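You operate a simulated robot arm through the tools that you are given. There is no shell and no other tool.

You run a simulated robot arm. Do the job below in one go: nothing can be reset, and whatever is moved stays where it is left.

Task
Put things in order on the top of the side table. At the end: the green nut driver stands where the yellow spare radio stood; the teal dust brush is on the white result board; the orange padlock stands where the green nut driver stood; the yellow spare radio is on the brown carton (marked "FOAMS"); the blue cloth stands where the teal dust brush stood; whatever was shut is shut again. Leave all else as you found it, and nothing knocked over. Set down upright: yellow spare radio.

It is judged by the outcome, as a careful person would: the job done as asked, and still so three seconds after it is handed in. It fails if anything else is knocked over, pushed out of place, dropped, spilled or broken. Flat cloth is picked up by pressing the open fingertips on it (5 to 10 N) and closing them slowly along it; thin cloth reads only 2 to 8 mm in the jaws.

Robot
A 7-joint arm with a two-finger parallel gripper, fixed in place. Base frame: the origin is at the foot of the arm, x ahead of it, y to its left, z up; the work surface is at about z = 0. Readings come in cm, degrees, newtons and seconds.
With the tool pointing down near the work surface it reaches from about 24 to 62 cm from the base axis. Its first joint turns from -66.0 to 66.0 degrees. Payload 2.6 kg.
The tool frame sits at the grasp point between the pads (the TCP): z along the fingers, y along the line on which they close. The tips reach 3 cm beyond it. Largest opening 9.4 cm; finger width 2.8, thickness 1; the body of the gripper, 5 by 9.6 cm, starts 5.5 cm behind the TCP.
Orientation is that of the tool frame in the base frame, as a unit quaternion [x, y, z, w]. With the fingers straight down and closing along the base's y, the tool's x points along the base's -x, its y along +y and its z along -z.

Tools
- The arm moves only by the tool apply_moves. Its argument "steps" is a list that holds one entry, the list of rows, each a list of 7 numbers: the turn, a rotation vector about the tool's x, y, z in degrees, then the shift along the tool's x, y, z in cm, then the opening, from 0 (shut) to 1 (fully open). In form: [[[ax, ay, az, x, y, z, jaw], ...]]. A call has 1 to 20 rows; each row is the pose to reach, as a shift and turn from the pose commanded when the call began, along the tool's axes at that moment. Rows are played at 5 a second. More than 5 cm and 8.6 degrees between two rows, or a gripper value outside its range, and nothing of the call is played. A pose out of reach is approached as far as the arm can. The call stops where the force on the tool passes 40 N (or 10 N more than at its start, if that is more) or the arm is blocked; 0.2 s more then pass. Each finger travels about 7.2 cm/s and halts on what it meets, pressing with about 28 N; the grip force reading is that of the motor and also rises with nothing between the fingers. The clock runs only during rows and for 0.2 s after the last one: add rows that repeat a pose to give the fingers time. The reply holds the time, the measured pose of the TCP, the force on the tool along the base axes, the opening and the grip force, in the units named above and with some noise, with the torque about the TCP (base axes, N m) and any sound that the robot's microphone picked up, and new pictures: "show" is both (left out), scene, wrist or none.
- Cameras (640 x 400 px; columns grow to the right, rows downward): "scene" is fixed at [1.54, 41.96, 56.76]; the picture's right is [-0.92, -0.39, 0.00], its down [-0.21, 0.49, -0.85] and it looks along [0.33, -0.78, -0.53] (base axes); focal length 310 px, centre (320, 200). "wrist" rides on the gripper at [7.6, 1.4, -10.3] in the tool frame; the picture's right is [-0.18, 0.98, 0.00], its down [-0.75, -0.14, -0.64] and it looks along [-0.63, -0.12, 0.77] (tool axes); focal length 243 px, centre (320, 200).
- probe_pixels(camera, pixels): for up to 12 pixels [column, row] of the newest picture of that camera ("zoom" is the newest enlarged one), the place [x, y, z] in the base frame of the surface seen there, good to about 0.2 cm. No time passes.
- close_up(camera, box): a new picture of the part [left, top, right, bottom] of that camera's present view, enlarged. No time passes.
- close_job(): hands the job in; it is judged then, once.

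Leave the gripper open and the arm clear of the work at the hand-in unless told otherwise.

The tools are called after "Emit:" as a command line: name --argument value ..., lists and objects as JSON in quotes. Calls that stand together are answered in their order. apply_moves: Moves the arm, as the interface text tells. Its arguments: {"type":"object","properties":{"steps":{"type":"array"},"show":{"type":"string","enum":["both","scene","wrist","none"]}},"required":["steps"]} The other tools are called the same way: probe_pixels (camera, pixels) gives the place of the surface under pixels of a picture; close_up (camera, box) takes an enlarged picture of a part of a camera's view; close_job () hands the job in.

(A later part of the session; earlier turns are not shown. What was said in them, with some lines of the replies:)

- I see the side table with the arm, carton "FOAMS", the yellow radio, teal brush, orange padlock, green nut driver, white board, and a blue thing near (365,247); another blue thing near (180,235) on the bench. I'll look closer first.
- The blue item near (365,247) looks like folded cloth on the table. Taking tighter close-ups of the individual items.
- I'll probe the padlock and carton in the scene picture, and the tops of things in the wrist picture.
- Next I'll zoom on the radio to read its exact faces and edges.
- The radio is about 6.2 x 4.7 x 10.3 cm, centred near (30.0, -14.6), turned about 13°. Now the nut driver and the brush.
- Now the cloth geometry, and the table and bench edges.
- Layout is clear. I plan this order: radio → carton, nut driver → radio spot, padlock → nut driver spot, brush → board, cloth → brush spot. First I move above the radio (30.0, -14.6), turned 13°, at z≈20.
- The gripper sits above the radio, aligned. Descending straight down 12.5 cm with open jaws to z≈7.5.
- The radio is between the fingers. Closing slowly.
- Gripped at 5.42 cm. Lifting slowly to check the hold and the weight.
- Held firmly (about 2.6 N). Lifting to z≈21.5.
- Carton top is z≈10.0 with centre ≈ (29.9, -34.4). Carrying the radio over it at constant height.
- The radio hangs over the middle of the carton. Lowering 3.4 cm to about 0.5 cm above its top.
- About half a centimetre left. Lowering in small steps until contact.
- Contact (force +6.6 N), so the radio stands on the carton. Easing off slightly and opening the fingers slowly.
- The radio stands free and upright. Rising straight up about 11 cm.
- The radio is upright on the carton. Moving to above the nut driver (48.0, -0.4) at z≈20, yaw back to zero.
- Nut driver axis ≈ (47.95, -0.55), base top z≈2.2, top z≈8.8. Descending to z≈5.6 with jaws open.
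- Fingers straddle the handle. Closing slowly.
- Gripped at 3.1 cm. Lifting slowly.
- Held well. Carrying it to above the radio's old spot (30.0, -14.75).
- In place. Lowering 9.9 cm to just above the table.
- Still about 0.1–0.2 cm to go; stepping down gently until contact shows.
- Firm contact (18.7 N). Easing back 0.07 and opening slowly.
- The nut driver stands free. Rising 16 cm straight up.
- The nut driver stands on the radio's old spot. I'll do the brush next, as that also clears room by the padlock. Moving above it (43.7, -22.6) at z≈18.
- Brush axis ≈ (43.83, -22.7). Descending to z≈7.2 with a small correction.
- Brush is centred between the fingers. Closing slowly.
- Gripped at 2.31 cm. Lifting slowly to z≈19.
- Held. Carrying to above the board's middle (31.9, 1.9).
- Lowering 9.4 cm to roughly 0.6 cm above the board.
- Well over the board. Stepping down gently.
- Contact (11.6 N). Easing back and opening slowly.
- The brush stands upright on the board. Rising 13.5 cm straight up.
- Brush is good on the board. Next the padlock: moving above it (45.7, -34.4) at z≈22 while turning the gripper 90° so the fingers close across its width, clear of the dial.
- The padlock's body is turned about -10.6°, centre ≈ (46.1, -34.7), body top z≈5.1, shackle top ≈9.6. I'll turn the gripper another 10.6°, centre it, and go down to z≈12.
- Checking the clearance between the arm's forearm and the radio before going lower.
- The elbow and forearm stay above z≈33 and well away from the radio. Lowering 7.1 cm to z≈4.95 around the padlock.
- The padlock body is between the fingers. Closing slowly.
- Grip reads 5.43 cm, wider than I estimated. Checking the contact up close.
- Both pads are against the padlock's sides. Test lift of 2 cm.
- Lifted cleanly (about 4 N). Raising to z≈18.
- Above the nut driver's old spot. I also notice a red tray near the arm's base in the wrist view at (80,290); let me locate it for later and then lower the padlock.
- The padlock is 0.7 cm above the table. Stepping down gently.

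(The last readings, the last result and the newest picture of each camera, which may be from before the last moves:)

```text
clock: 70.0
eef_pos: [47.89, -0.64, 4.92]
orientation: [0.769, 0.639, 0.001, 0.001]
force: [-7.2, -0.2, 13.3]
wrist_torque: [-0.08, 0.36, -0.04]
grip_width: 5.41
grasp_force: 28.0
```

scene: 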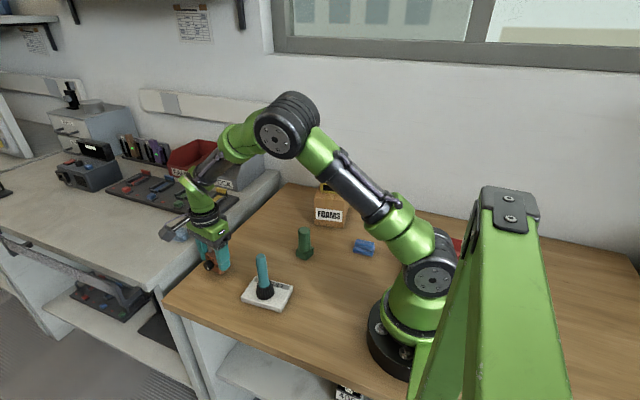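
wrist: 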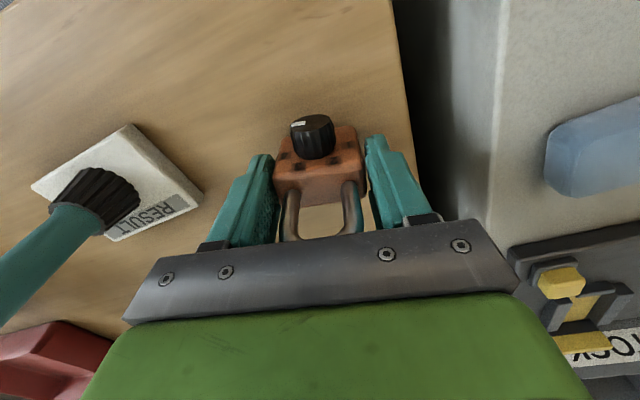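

Contact (13 N). Easing back and opening slowly.

Emit:
apply_moves --steps '[[[0, 0, 0, 0, 0, -0.07, 0.3], [0, 0, 0, 0, 0, -0.07, 0.5], [0, 0, 0, 0, 0, -0.07, 0.58], [0, 0, 0, 0, 0, -0.07, 0.64], [0, 0, 0, 0, 0, -0.07, 0.72], [0, 0, 0, 0, 0, -0.07, 0.82], [0, 0, 0, 0, 0, -0.07, 0.82]]]'

Emit:
close_up --camera "scene" --box '[170, 220, 260, 290]'

```text
clock: 71.6
eef_pos: [47.84, -0.65, 4.98]
orientation: [0.77, 0.638, 0.0, 0.0]
force: [0.1, 0.0, 0.1]
wrist_torque: [-0.03, -0.01, 0.01]
grip_width: 7.72
grasp_force: 0.1
```

scene: 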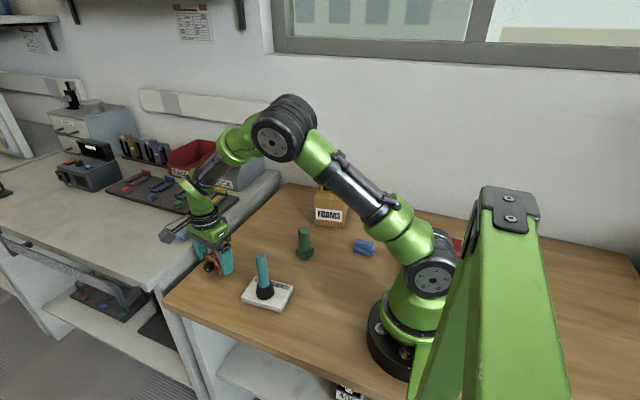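
wrist: 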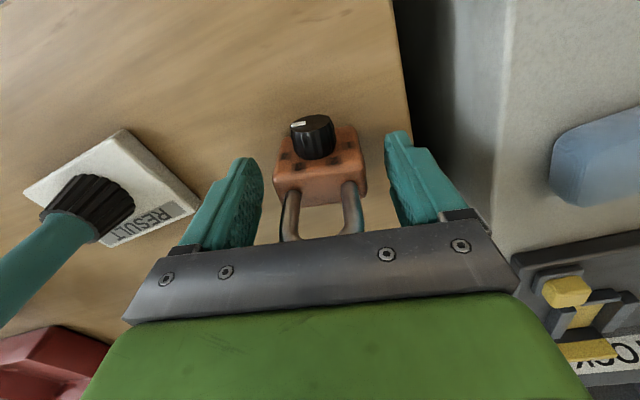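

```text
5.71 times, centred on (215, 255) of scene
```

zoom: 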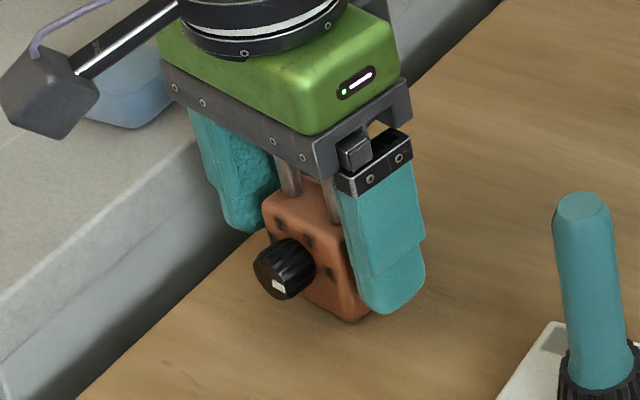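

The padlock stands free. Rising 15 cm.

Emit:
apply_moves --steps '[[[0, 0, 0, 0, 0, -1, 0.9], [0, 0, 0, 0, 0, -3, 1], [0, 0, 0, 0, 0, -6, 1], [0, 0, 0, 0, 0, -9.5, 1], [0, 0, 0, 0, 0, -13, 1], [0, 0, 0, 0, 0, -15, 1], [0, 0, 0, 0, 0, -15, 1]]]'

Emit:
close_up --camera "scene" --box '[170, 170, 330, 320]'

```text
clock: 73.2
eef_pos: [48.06, -0.77, 20.08]
orientation: [0.769, 0.639, -0.001, -0.001]
force: [0.1, -0.1, -0.5]
wrist_torque: [-0.02, 0.0, -0.03]
grip_width: 9.4
grasp_force: 0.1
```

scene: 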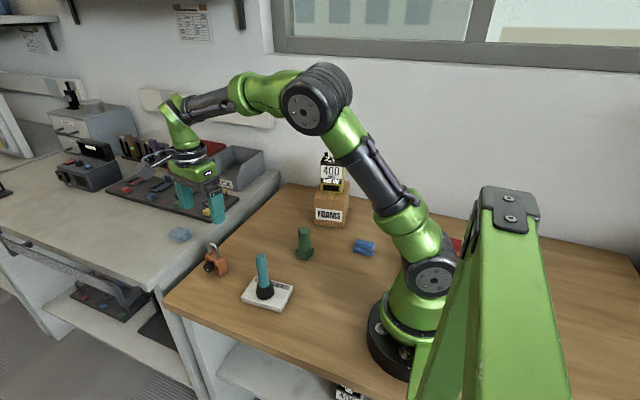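
wrist: 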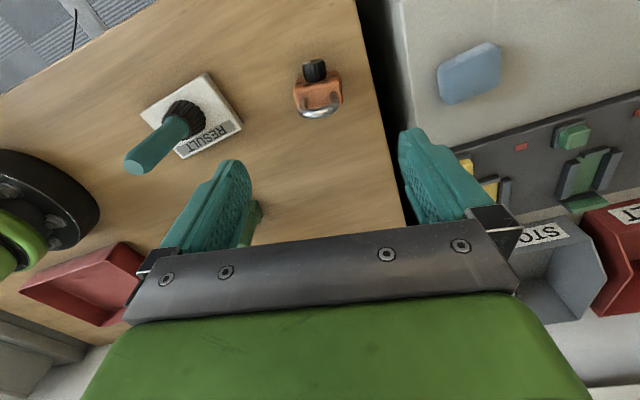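

```text
2.67 times, centred on (250, 245) of scene
```

zoom: 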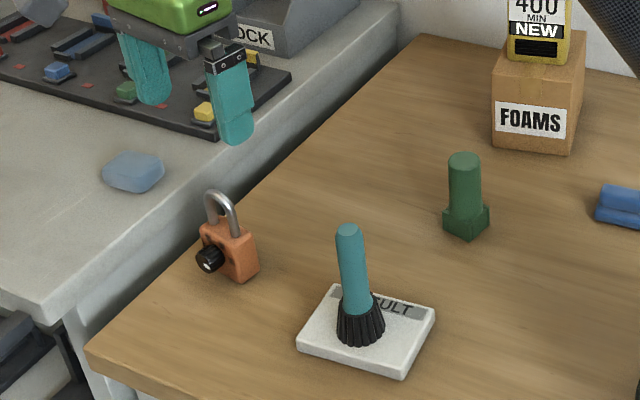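

Padlock upright at the nut driver's old spot. Now the cloth: moving above it (15.8, -22.2) at z≈20, turning so that the fingers close across its folds (yaw +4°).

Emit:
apply_moves --steps '[[[0, 0, -8.05, -2.08, -2.13, 0, 1], [0, 0, -16.1, -4.16, -4.25, 0, 1], [0, 0, -24.1, -6.25, -6.38, 0, 1], [0, 0, -32.2, -8.33, -8.5, 0, 1], [0, 0, -40.2, -10.41, -10.63, 0, 1], [0, 0, -48.3, -12.49, -12.76, 0, 1], [0, 0, -56.3, -14.58, -14.88, 0, 1], [0, 0, -64.4, -16.66, -17.01, 0, 1], [0, 0, -72.4, -18.74, -19.13, 0, 1], [0, 0, -80.5, -20.82, -21.26, 0, 1], [0, 0, -88.5, -22.9, -23.39, 0, 1], [0, 0, -96.6, -24.99, -25.51, 0, 1], [0, 0, -104.6, -27.07, -27.64, 0, 1], [0, 0, -104.6, -27.07, -27.64, 0, 1], [0, 0, -104.6, -27.07, -27.64, 0, 1]]]'

```text
clock: 76.4
eef_pos: [15.66, -22.31, 19.62]
orientation: [-0.036, 0.999, 0.0, 0.0]
force: [-0.8, 0.4, 0.4]
wrist_torque: [-0.02, 0.0, -0.03]
grip_width: 9.39
grasp_force: 0.0
```

scene: 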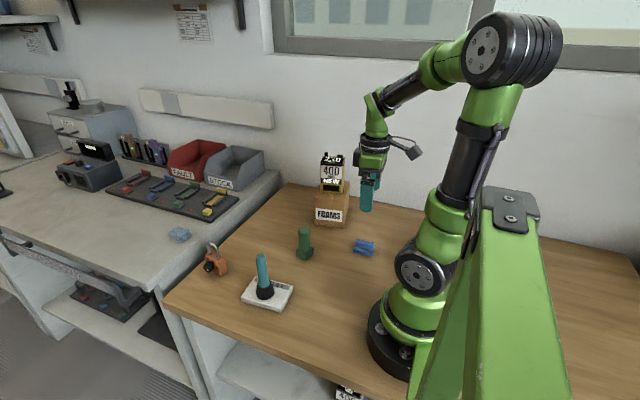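
wrist: 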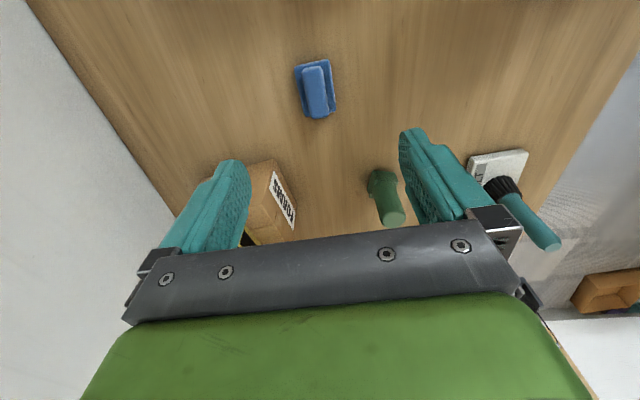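

Emit:
close_up --camera "wrist" --box '[256, 50, 384, 130]'

```text
5.00 times, centred on (320, 90) of wrist
```

zoom: 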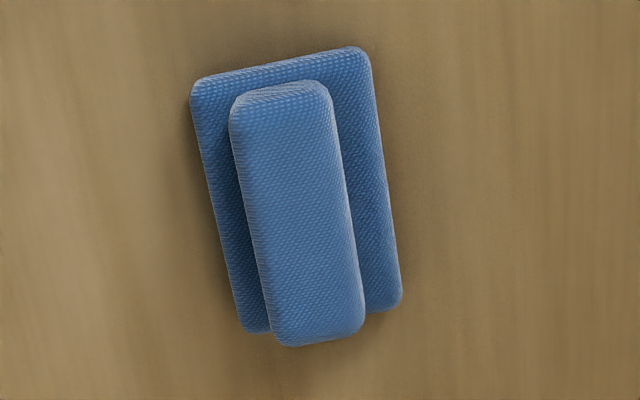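

Emit:
probe_pixels --camera "zoom" --pixels '[[197, 88], [365, 55], [398, 300], [250, 328], [285, 100], [320, 335], [240, 110], [320, 90], [275, 330], [355, 320], [380, 180], [225, 200]]'

```text
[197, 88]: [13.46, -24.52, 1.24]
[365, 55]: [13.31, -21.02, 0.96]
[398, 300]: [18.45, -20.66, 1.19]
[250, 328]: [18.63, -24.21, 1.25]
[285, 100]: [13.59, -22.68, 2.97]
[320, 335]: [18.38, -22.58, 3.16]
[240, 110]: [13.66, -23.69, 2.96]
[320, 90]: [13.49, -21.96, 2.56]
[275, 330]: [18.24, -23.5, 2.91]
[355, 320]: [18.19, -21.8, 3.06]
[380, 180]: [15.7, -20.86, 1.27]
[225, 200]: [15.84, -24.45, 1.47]
```

Cloth bundle: base 5.3 x 3.9 cm, 1.3 high, with a roll up to z≈3; centre ≈ (15.96, -22.6). Descending to z≈6 with correction.

Emit:
apply_moves --steps '[[[0, 0, 0, -0.18, -0.36, 2.5, 1], [0, 0, 0, -0.18, -0.36, 5.5, 1], [0, 0, 0, -0.18, -0.36, 8.5, 1], [0, 0, 0, -0.18, -0.36, 11, 1], [0, 0, 0, -0.18, -0.36, 13, 1], [0, 0, 0, -0.18, -0.36, 13.8, 1], [0, 0, 0, -0.18, -0.36, 13.8, 1]]]'

```text
clock: 78.0
eef_pos: [16.01, -22.55, 5.96]
orientation: [-0.035, 0.999, 0.0, 0.0]
force: [-0.2, -0.3, -0.4]
wrist_torque: [-0.05, 0.01, -0.03]
grip_width: 9.39
grasp_force: 0.1
```

scene: 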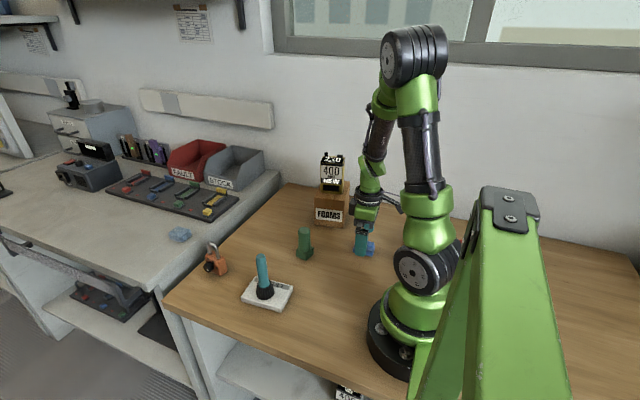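
wrist: 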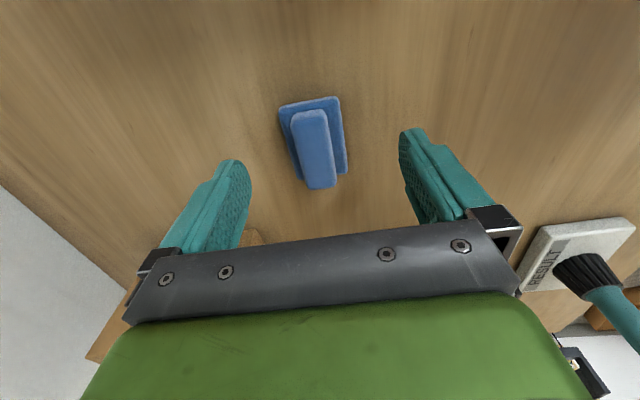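

Lowering 2.65 cm so the fingertips come just above the table on both sides of the cloth.

Emit:
apply_moves --steps '[[[0, 0, 0, 0, 0, 0.9, 1], [0, 0, 0, 0, 0, 1.7, 1], [0, 0, 0, 0, 0, 2.3, 1], [0, 0, 0, 0, 0, 2.65, 1], [0, 0, 0, 0, 0, 2.65, 1]]]'

Emit:
close_up --camera "scene" --box '[330, 190, 410, 270]'

```text
clock: 79.2
eef_pos: [15.96, -22.56, 3.39]
orientation: [-0.035, 0.999, 0.001, 0.0]
force: [0.3, -0.1, 0.0]
wrist_torque: [0.04, -0.03, -0.03]
grip_width: 9.42
grasp_force: 0.0
```

scene: 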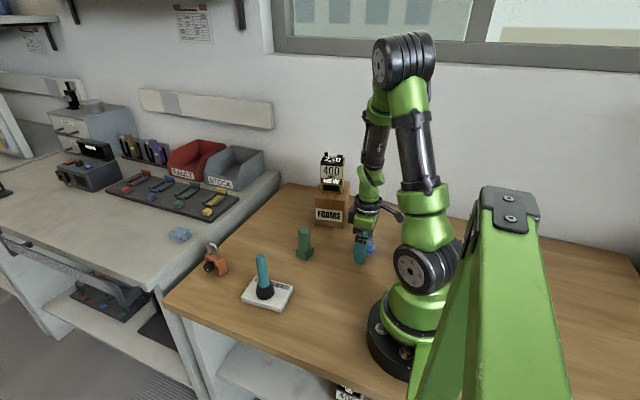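
wrist: 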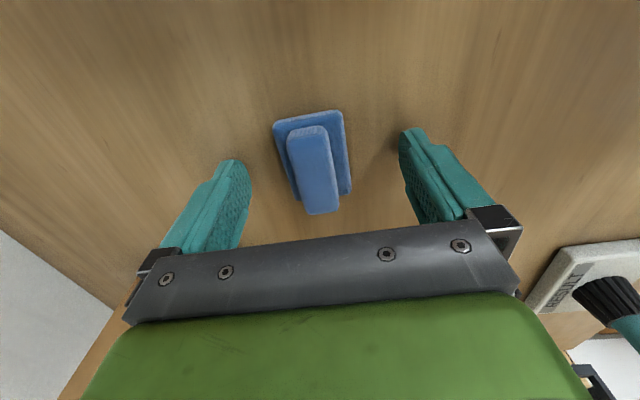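

```text
5.00 times, centred on (370, 230) of scene
```

zoom: 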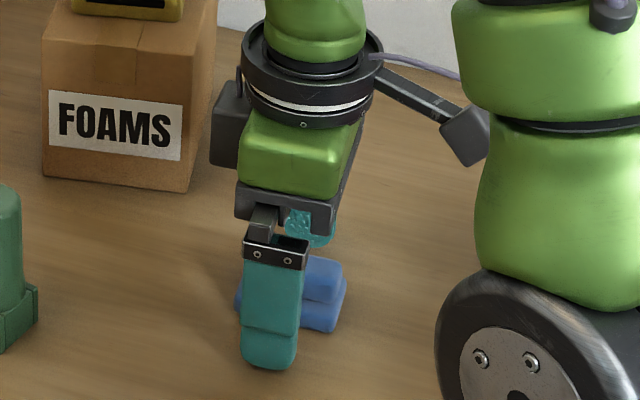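

Fingertips are on both sides of the cloth. Closing slowly.

Emit:
apply_moves --steps '[[[0, 0, 0, 0, 0, 0, 0.8], [0, 0, 0, 0, 0, 0, 0.65], [0, 0, 0, 0, 0, 0, 0.55], [0, 0, 0, 0, 0, 0, 0.48], [0, 0, 0, 0, 0, 0, 0.43], [0, 0, 0, 0, 0, 0, 0.4], [0, 0, 0, 0, 0, 0, 0.36], [0, 0, 0, 0, 0, 0, 0.3], [0, 0, 0, 0, 0, 0, 0.25], [0, 0, 0, 0, 0, 0, 0.25]]]'

Emit:
close_up --camera "wrist" --box '[220, 90, 420, 230]'

```text
clock: 81.4
eef_pos: [15.99, -22.64, 3.53]
orientation: [-0.035, 0.999, 0.0, 0.0]
force: [0.5, 0.4, 0.4]
wrist_torque: [0.01, 0.02, 0.0]
grip_width: 3.9
grasp_force: 27.6
```

scene: 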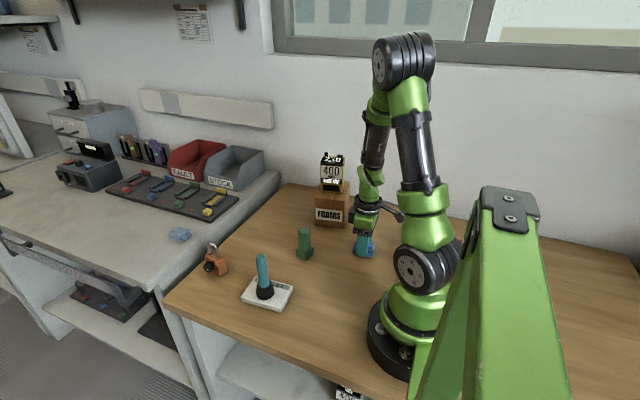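
wrist: 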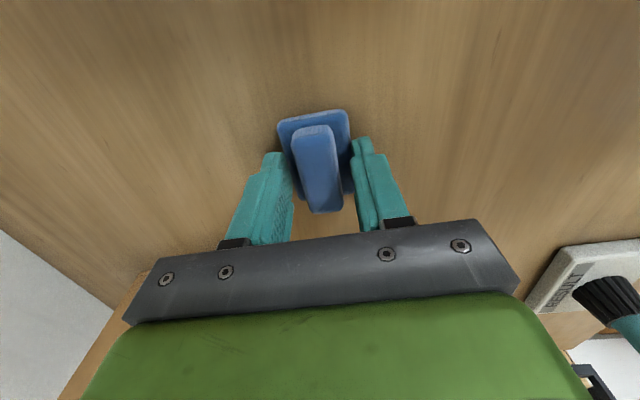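

```text
2.86 times, centred on (320, 160) of wrist
```

zoom: 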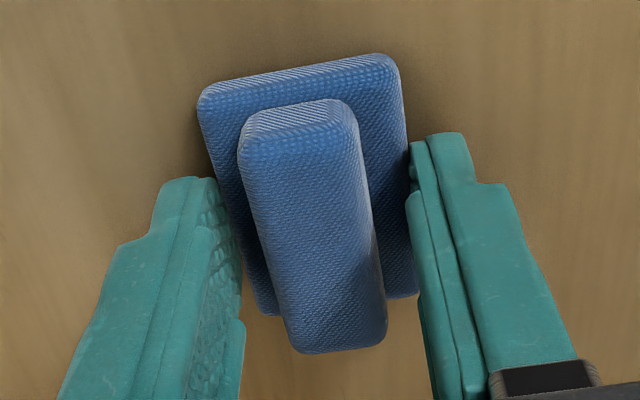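

Gripping the base at 3.9 cm. Test lift.

Emit:
apply_moves --steps '[[[0, 0, 0, 0, 0, -0.3, 0.25], [0, 0, 0, 0, 0, -0.8, 0.25], [0, 0, 0, 0, 0, -1.5, 0.25], [0, 0, 0, 0, 0, -2.2, 0.25], [0, 0, 0, 0, 0, -2.2, 0.25]]]'

Emit:
close_up --camera "wrist" --box '[220, 90, 420, 230]'

Emit:
close_up --camera "scene" --box '[330, 190, 410, 270]'

```text
clock: 82.6
eef_pos: [16.06, -22.48, 5.63]
orientation: [-0.036, 0.999, 0.001, 0.001]
force: [-0.4, -0.8, -0.2]
wrist_torque: [0.02, 0.02, 0.03]
grip_width: 3.89
grasp_force: 28.5
```

scene: 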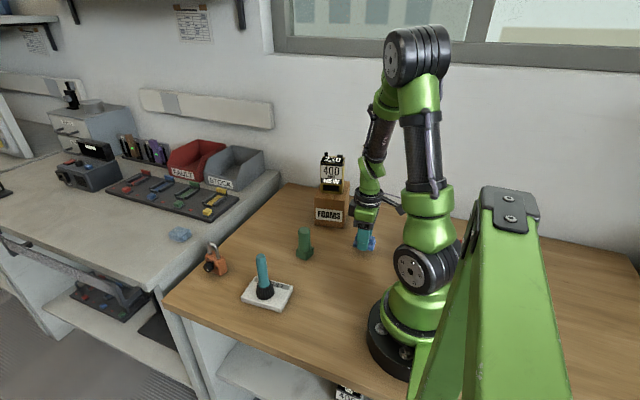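
wrist: 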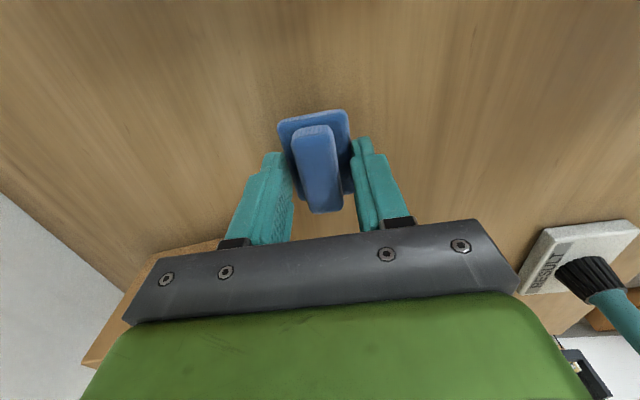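

```text
2.86 times, centred on (320, 160) of wrist
```

zoom: 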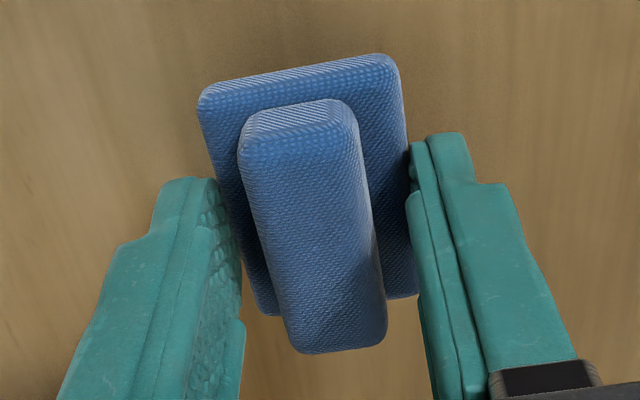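

```text
5.00 times, centred on (370, 230) of scene
```

zoom: 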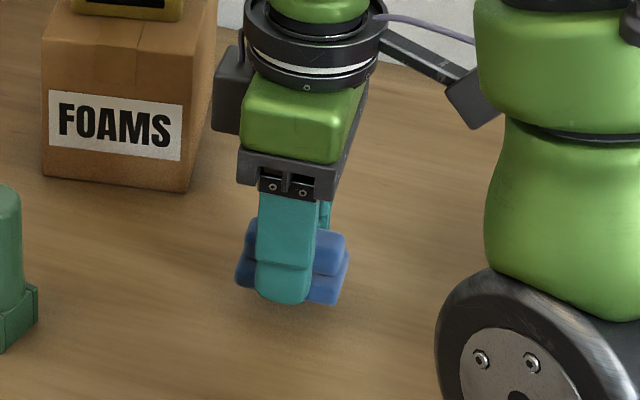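

Cloth lifted in one piece. Raising to z≈20.

Emit:
apply_moves --steps '[[[0, 0, 0, 0, 0, -1.5, 0.25], [0, 0, 0, 0, 0, -4, 0.25], [0, 0, 0, 0, 0, -6.5, 0.25], [0, 0, 0, 0, 0, -9, 0.25], [0, 0, 0, 0, 0, -11.5, 0.25], [0, 0, 0, 0, 0, -13.5, 0.25], [0, 0, 0, 0, 0, -14.3, 0.25], [0, 0, 0, 0, 0, -14.3, 0.25]]]'

```text
clock: 84.4
eef_pos: [16.06, -22.57, 19.95]
orientation: [-0.035, 0.999, 0.0, -0.001]
force: [0.3, 0.1, 0.0]
wrist_torque: [-0.01, 0.01, 0.0]
grip_width: 3.88
grasp_force: 28.0
```

scene: 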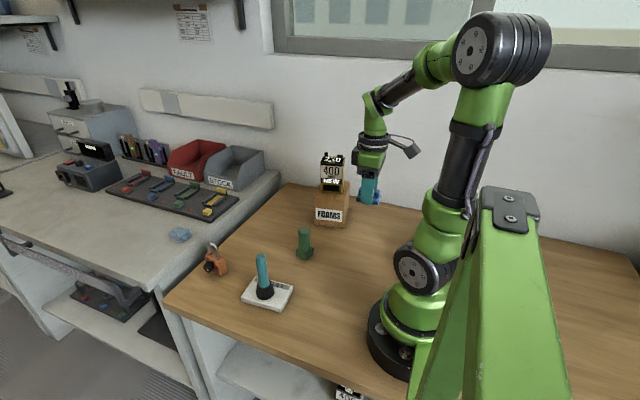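
wrist: 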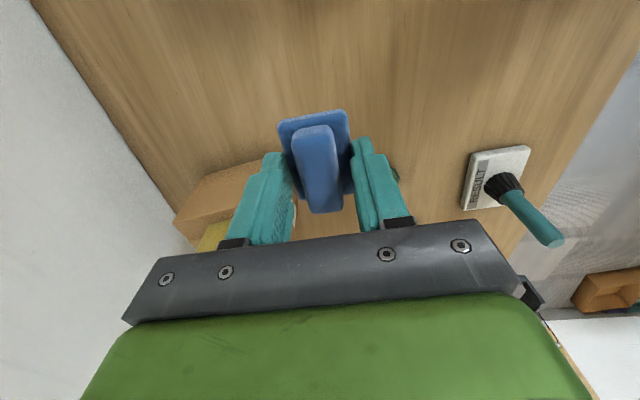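

Carrying the cloth at z≈20 on a slight arc, clear of the radio, to above the brush's old spot (43.83, -22.7).

Emit:
apply_moves --steps '[[[0, 0, 0, -1.0, 0.25, 0, 0.25], [0, 0, 0, -3.2, 0.8, 0, 0.25], [0, 0, 0, -5.9, 1.48, 0, 0.25], [0, 0, 0, -8.7, 2.18, 0, 0.25], [0, 0, 0, -11.5, 2.88, 0, 0.25], [0, 0, 0, -14.27, 3.3, 0, 0.25], [0, 0, 0, -17, 2.6, 0, 0.25], [0, 0, 0, -19.7, 1.4, 0, 0.25], [0, 0, 0, -22.4, 0.2, 0, 0.25], [0, 0, 0, -24.8, -0.9, 0, 0.25], [0, 0, 0, -26.8, -1.7, 0, 0.25], [0, 0, 0, -27.74, -2.08, 0, 0.25], [0, 0, 0, -27.74, -2.08, 0, 0.25], [0, 0, 0, -27.74, -2.08, 0, 0.25]]]'

```text
clock: 87.4
eef_pos: [43.75, -22.7, 20.03]
orientation: [-0.035, 0.999, 0.0, 0.0]
force: [0.4, -0.3, 0.3]
wrist_torque: [-0.01, -0.03, 0.02]
grip_width: 3.87
grasp_force: 27.9
```

scene: 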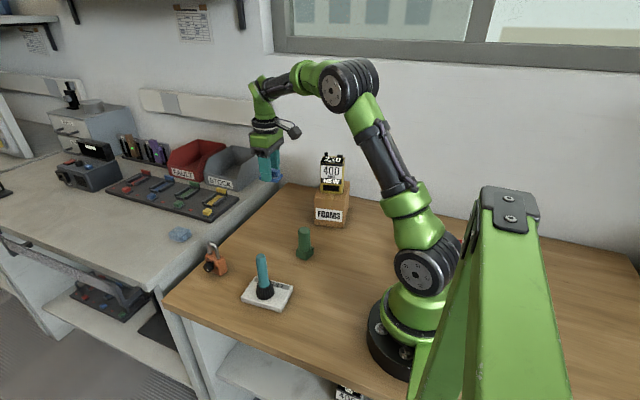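
wrist: 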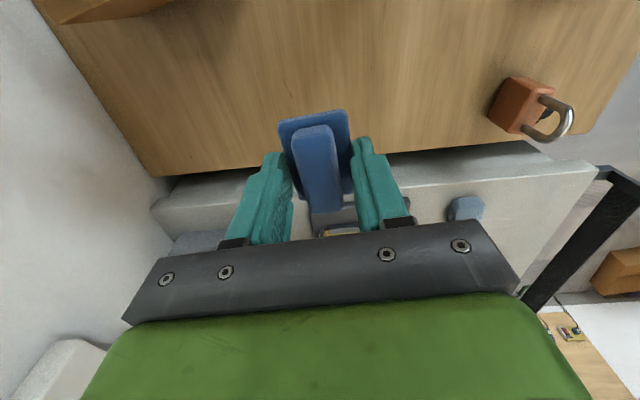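

Directly above the spot. Lowering 16.1 cm to about 0.5 cm above the table.

Emit:
apply_moves --steps '[[[0, 0, 0, -0.05, 0, 2.5, 0.25], [0, 0, 0, -0.05, 0, 5.5, 0.25], [0, 0, 0, -0.05, 0, 8.5, 0.25], [0, 0, 0, -0.05, 0, 11.3, 0.25], [0, 0, 0, -0.05, 0, 13.8, 0.25], [0, 0, 0, -0.05, 0, 15.3, 0.25], [0, 0, 0, -0.05, 0, 16, 0.25], [0, 0, 0, -0.05, 0, 16, 0.25]]]'

Emit:
apply_moves --steps '[[[0, 0, 0, 0, 0, 0.15, 0.25], [0, 0, 0, 0, 0, 0.3, 0.25], [0, 0, 0, 0, 0, 0.4, 0.25], [0, 0, 0, 0, 0, 0.4, 0.25]]]' --show "none"

```text
clock: 89.2
eef_pos: [43.82, -22.62, 4.01]
orientation: [-0.034, 0.999, 0.001, 0.0]
force: [0.8, -0.1, 0.0]
wrist_torque: [-0.01, -0.01, 0.02]
grip_width: 3.88
grasp_force: 28.5
```

scene: 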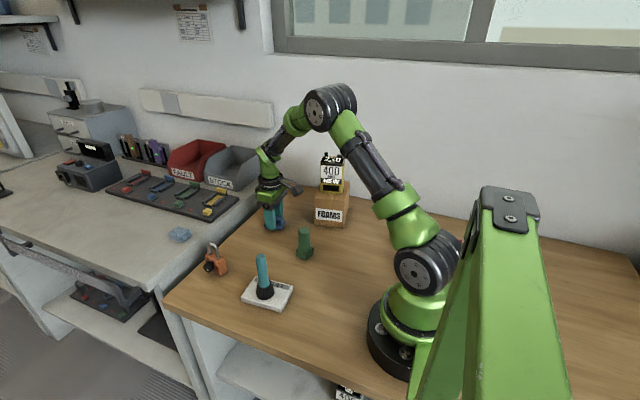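
wrist: 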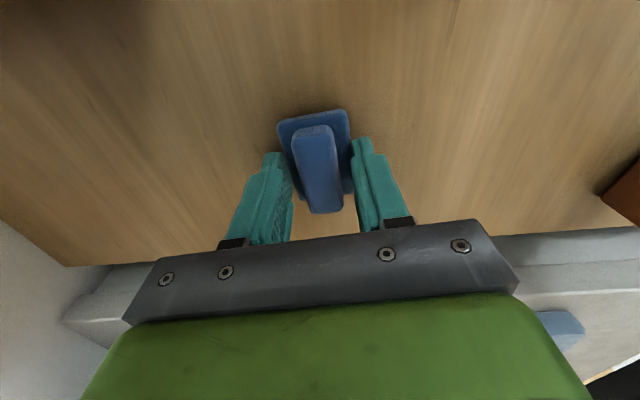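

```text
clock: 90.2
eef_pos: [43.75, -22.6, 3.57]
orientation: [-0.035, 0.999, 0.0, 0.0]
force: [0.1, 1.2, -0.6]
wrist_torque: [-0.01, 0.0, -0.04]
grip_width: 3.88
grasp_force: 28.4
```

Still no contact; a little further down in tiny steps.

Emit:
apply_moves --steps '[[[0, 0, 0, 0, 0, 0.06, 0.25], [0, 0, 0, 0, 0, 0.12, 0.25], [0, 0, 0, 0, 0, 0.12, 0.25]]]' --show "none"

```text
clock: 91.0
eef_pos: [43.84, -22.71, 3.49]
orientation: [-0.036, 0.999, 0.0, 0.0]
force: [0.4, 0.7, 1.2]
wrist_torque: [0.04, 0.01, 0.0]
grip_width: 3.88
grasp_force: 27.9
```

Emit:
apply_moves --steps '[[[0, 0, 0, 0, 0, 0.05, 0.25], [0, 0, 0, 0, 0, 0.1, 0.25], [0, 0, 0, 0, 0, 0.1, 0.25]]]' --show "none"

```text
clock: 91.8
eef_pos: [43.93, -22.59, 3.43]
orientation: [-0.034, 0.999, 0.0, 0.002]
force: [-9.1, 3.8, 19.6]
wrist_torque: [0.13, 0.41, -0.01]
grip_width: 3.89
grasp_force: 28.1
```

Contact with the table (about 20 N). Easing back 0.08 and opening slowly.

Emit:
apply_moves --steps '[[[0, 0, 0, 0, 0, -0.08, 0.25], [0, 0, 0, 0, 0, -0.08, 0.35], [0, 0, 0, 0, 0, -0.08, 0.42], [0, 0, 0, 0, 0, -0.08, 0.48], [0, 0, 0, 0, 0, -0.08, 0.56], [0, 0, 0, 0, 0, -0.08, 0.7], [0, 0, 0, 0, 0, -0.08, 0.85], [0, 0, 0, 0, 0, -0.08, 0.85]]]'

Emit:
close_up --camera "wrist" --box '[200, 80, 440, 240]'

```text
clock: 93.6
eef_pos: [43.84, -22.59, 3.32]
orientation: [-0.034, 0.999, 0.0, 0.0]
force: [0.5, -0.1, 0.6]
wrist_torque: [0.0, 0.02, -0.04]
grip_width: 7.97
grasp_force: 0.0
```

scene: 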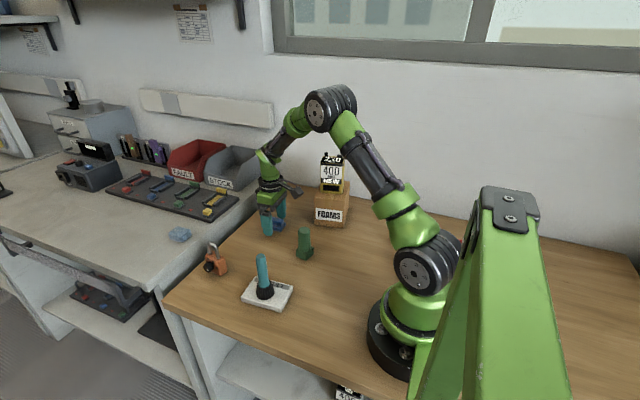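
wrist: 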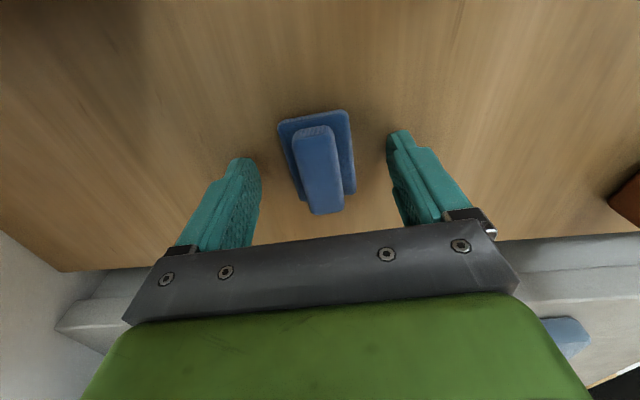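

```text
2.50 times, centred on (320, 160) of wrist
```

zoom: 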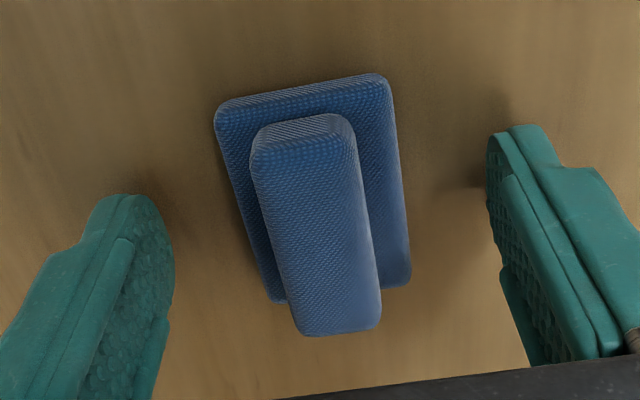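

The cloth lies free and flat. Rising straight up 20 cm, with jaws fully open.

Emit:
apply_moves --steps '[[[0, 0, 0, 0, 0, -1, 0.95], [0, 0, 0, 0, 0, -3, 1], [0, 0, 0, 0, 0, -6, 1], [0, 0, 0, 0, 0, -9.5, 1], [0, 0, 0, 0, 0, -13.5, 1], [0, 0, 0, 0, 0, -17.5, 1], [0, 0, 0, 0, 0, -20, 1], [0, 0, 0, 0, 0, -20, 1]]]'

Emit:
close_up --camera "scene" --box '[180, 140, 400, 320]'

```text
clock: 95.4
eef_pos: [43.82, -22.43, 23.51]
orientation: [-0.035, 0.999, 0.0, 0.0]
force: [-0.2, 0.2, -0.3]
wrist_torque: [-0.01, 0.0, -0.01]
grip_width: 9.38
grasp_force: 0.1
```

scene: 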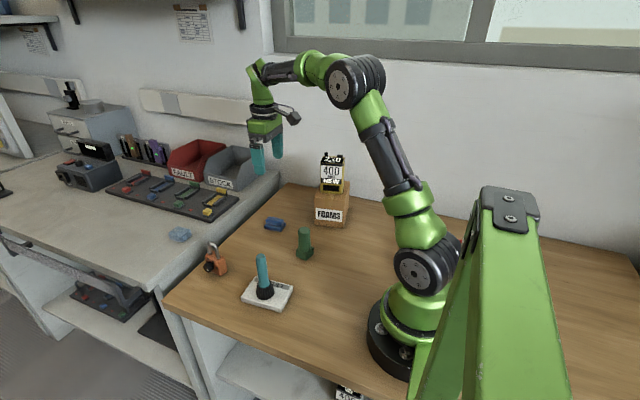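
wrist: 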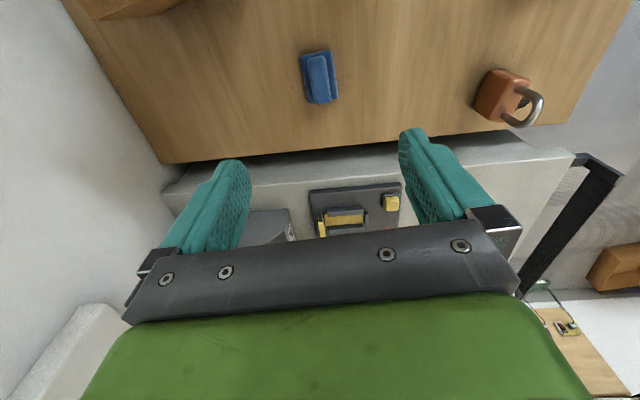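

```text
2.22 times, centred on (290, 230) of scene
```

zoom: 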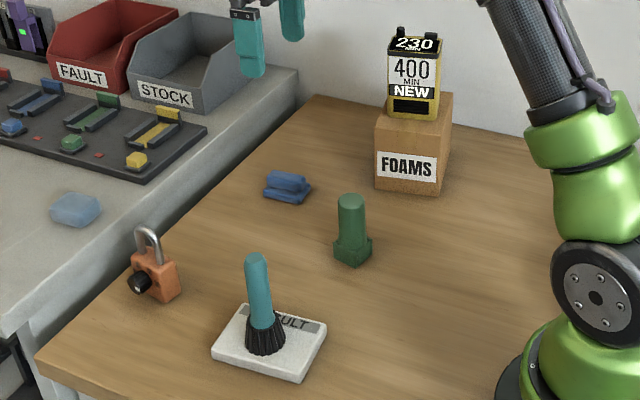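

Everything looks in place. I'll verify positions and move the arm up clear, back toward its starting pose.

Emit:
apply_moves --steps '[[[0, 0, 0, 0.5, 0.2, -3, 1], [0, 0, 1, 2.5, 1, -6, 1], [0, 0, 2, 5, 2, -9, 1], [0, 0, 3, 7.5, 3.2, -12, 1], [0, 0, 4, 10, 4.4, -15, 1], [0, 0, 4, 11.8, 5.5, -17.5, 1], [0, 0, 4, 11.8, 5.5, -17.5, 1], [0, 0, 4, 11.8, 5.5, -17.5, 1]]]'

Emit:
close_up --camera "scene" --box '[180, 140, 400, 320]'

Emit:
probe_pixels --camera "zoom" --pixels '[[350, 200], [353, 262], [258, 258], [148, 230], [160, 300], [290, 178], [285, 195], [400, 90], [377, 180], [440, 193], [215, 355], [300, 378]]'

```text
clock: 97.2
eef_pos: [31.77, -17.86, 41.11]
orientation: [0.0, 1.0, 0.001, 0.0]
force: [0.4, -0.3, 0.8]
wrist_torque: [-0.01, -0.01, 0.02]
grip_width: 9.38
grasp_force: 0.1
```

scene: 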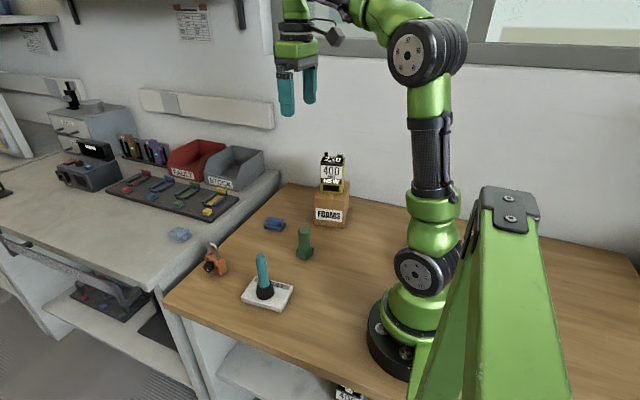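
wrist: 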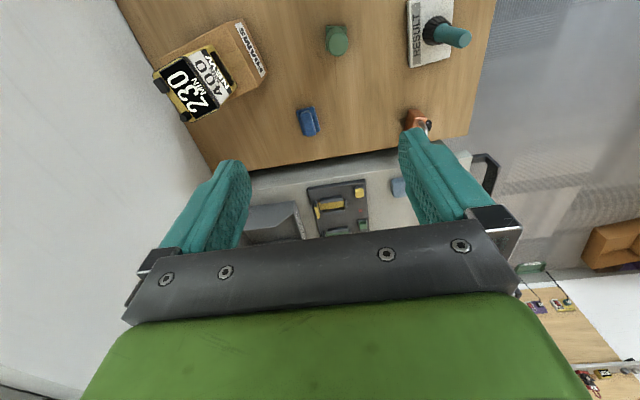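

```text
2.22 times, centred on (290, 230) of scene
```

zoom: 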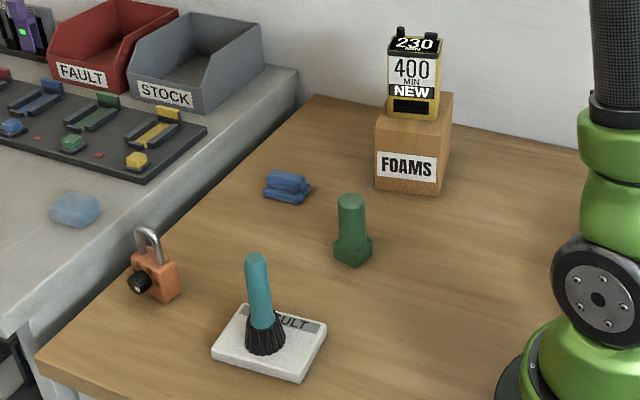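

```text
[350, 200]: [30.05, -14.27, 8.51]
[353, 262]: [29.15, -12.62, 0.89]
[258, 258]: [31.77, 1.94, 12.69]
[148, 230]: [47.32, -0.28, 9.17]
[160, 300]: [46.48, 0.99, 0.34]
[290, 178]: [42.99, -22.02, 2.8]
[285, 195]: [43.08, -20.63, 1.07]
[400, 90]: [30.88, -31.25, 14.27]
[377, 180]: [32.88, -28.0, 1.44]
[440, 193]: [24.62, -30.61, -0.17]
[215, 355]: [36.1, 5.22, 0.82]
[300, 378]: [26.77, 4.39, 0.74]
```

All positions check out: the radio is upright on the carton, the nut driver is at (30, -14.7) and the padlock at (47.9, -0.6). The brush stands on the board, and the cloth is at (43.8, -22.6). The carton and board haven't moved. The gripper is open and the arm is clear, so I'm handing in.

Emit:
close_job

```text
The job is handed in.
```

The side table is set out as you asked, and I've handed the job in; the hand-in reply didn't include a verdict.

- **Yellow spare radio:** stands upright in the middle of the "FOAMS" carton.
- **Green nut driver:** stands where the radio stood.
- **Orange padlock:** stands upright where the nut driver stood.
- **Teal dust brush:** stands upright on the white result board.
- **Blue cloth:** lies, still folded, where the brush stood.

I never had to open anything, and the carton stayed shut. In the final pictures nothing was knocked over, and the carton and board were where they had been at the start. The arm is back near its starting pose with the gripper open.
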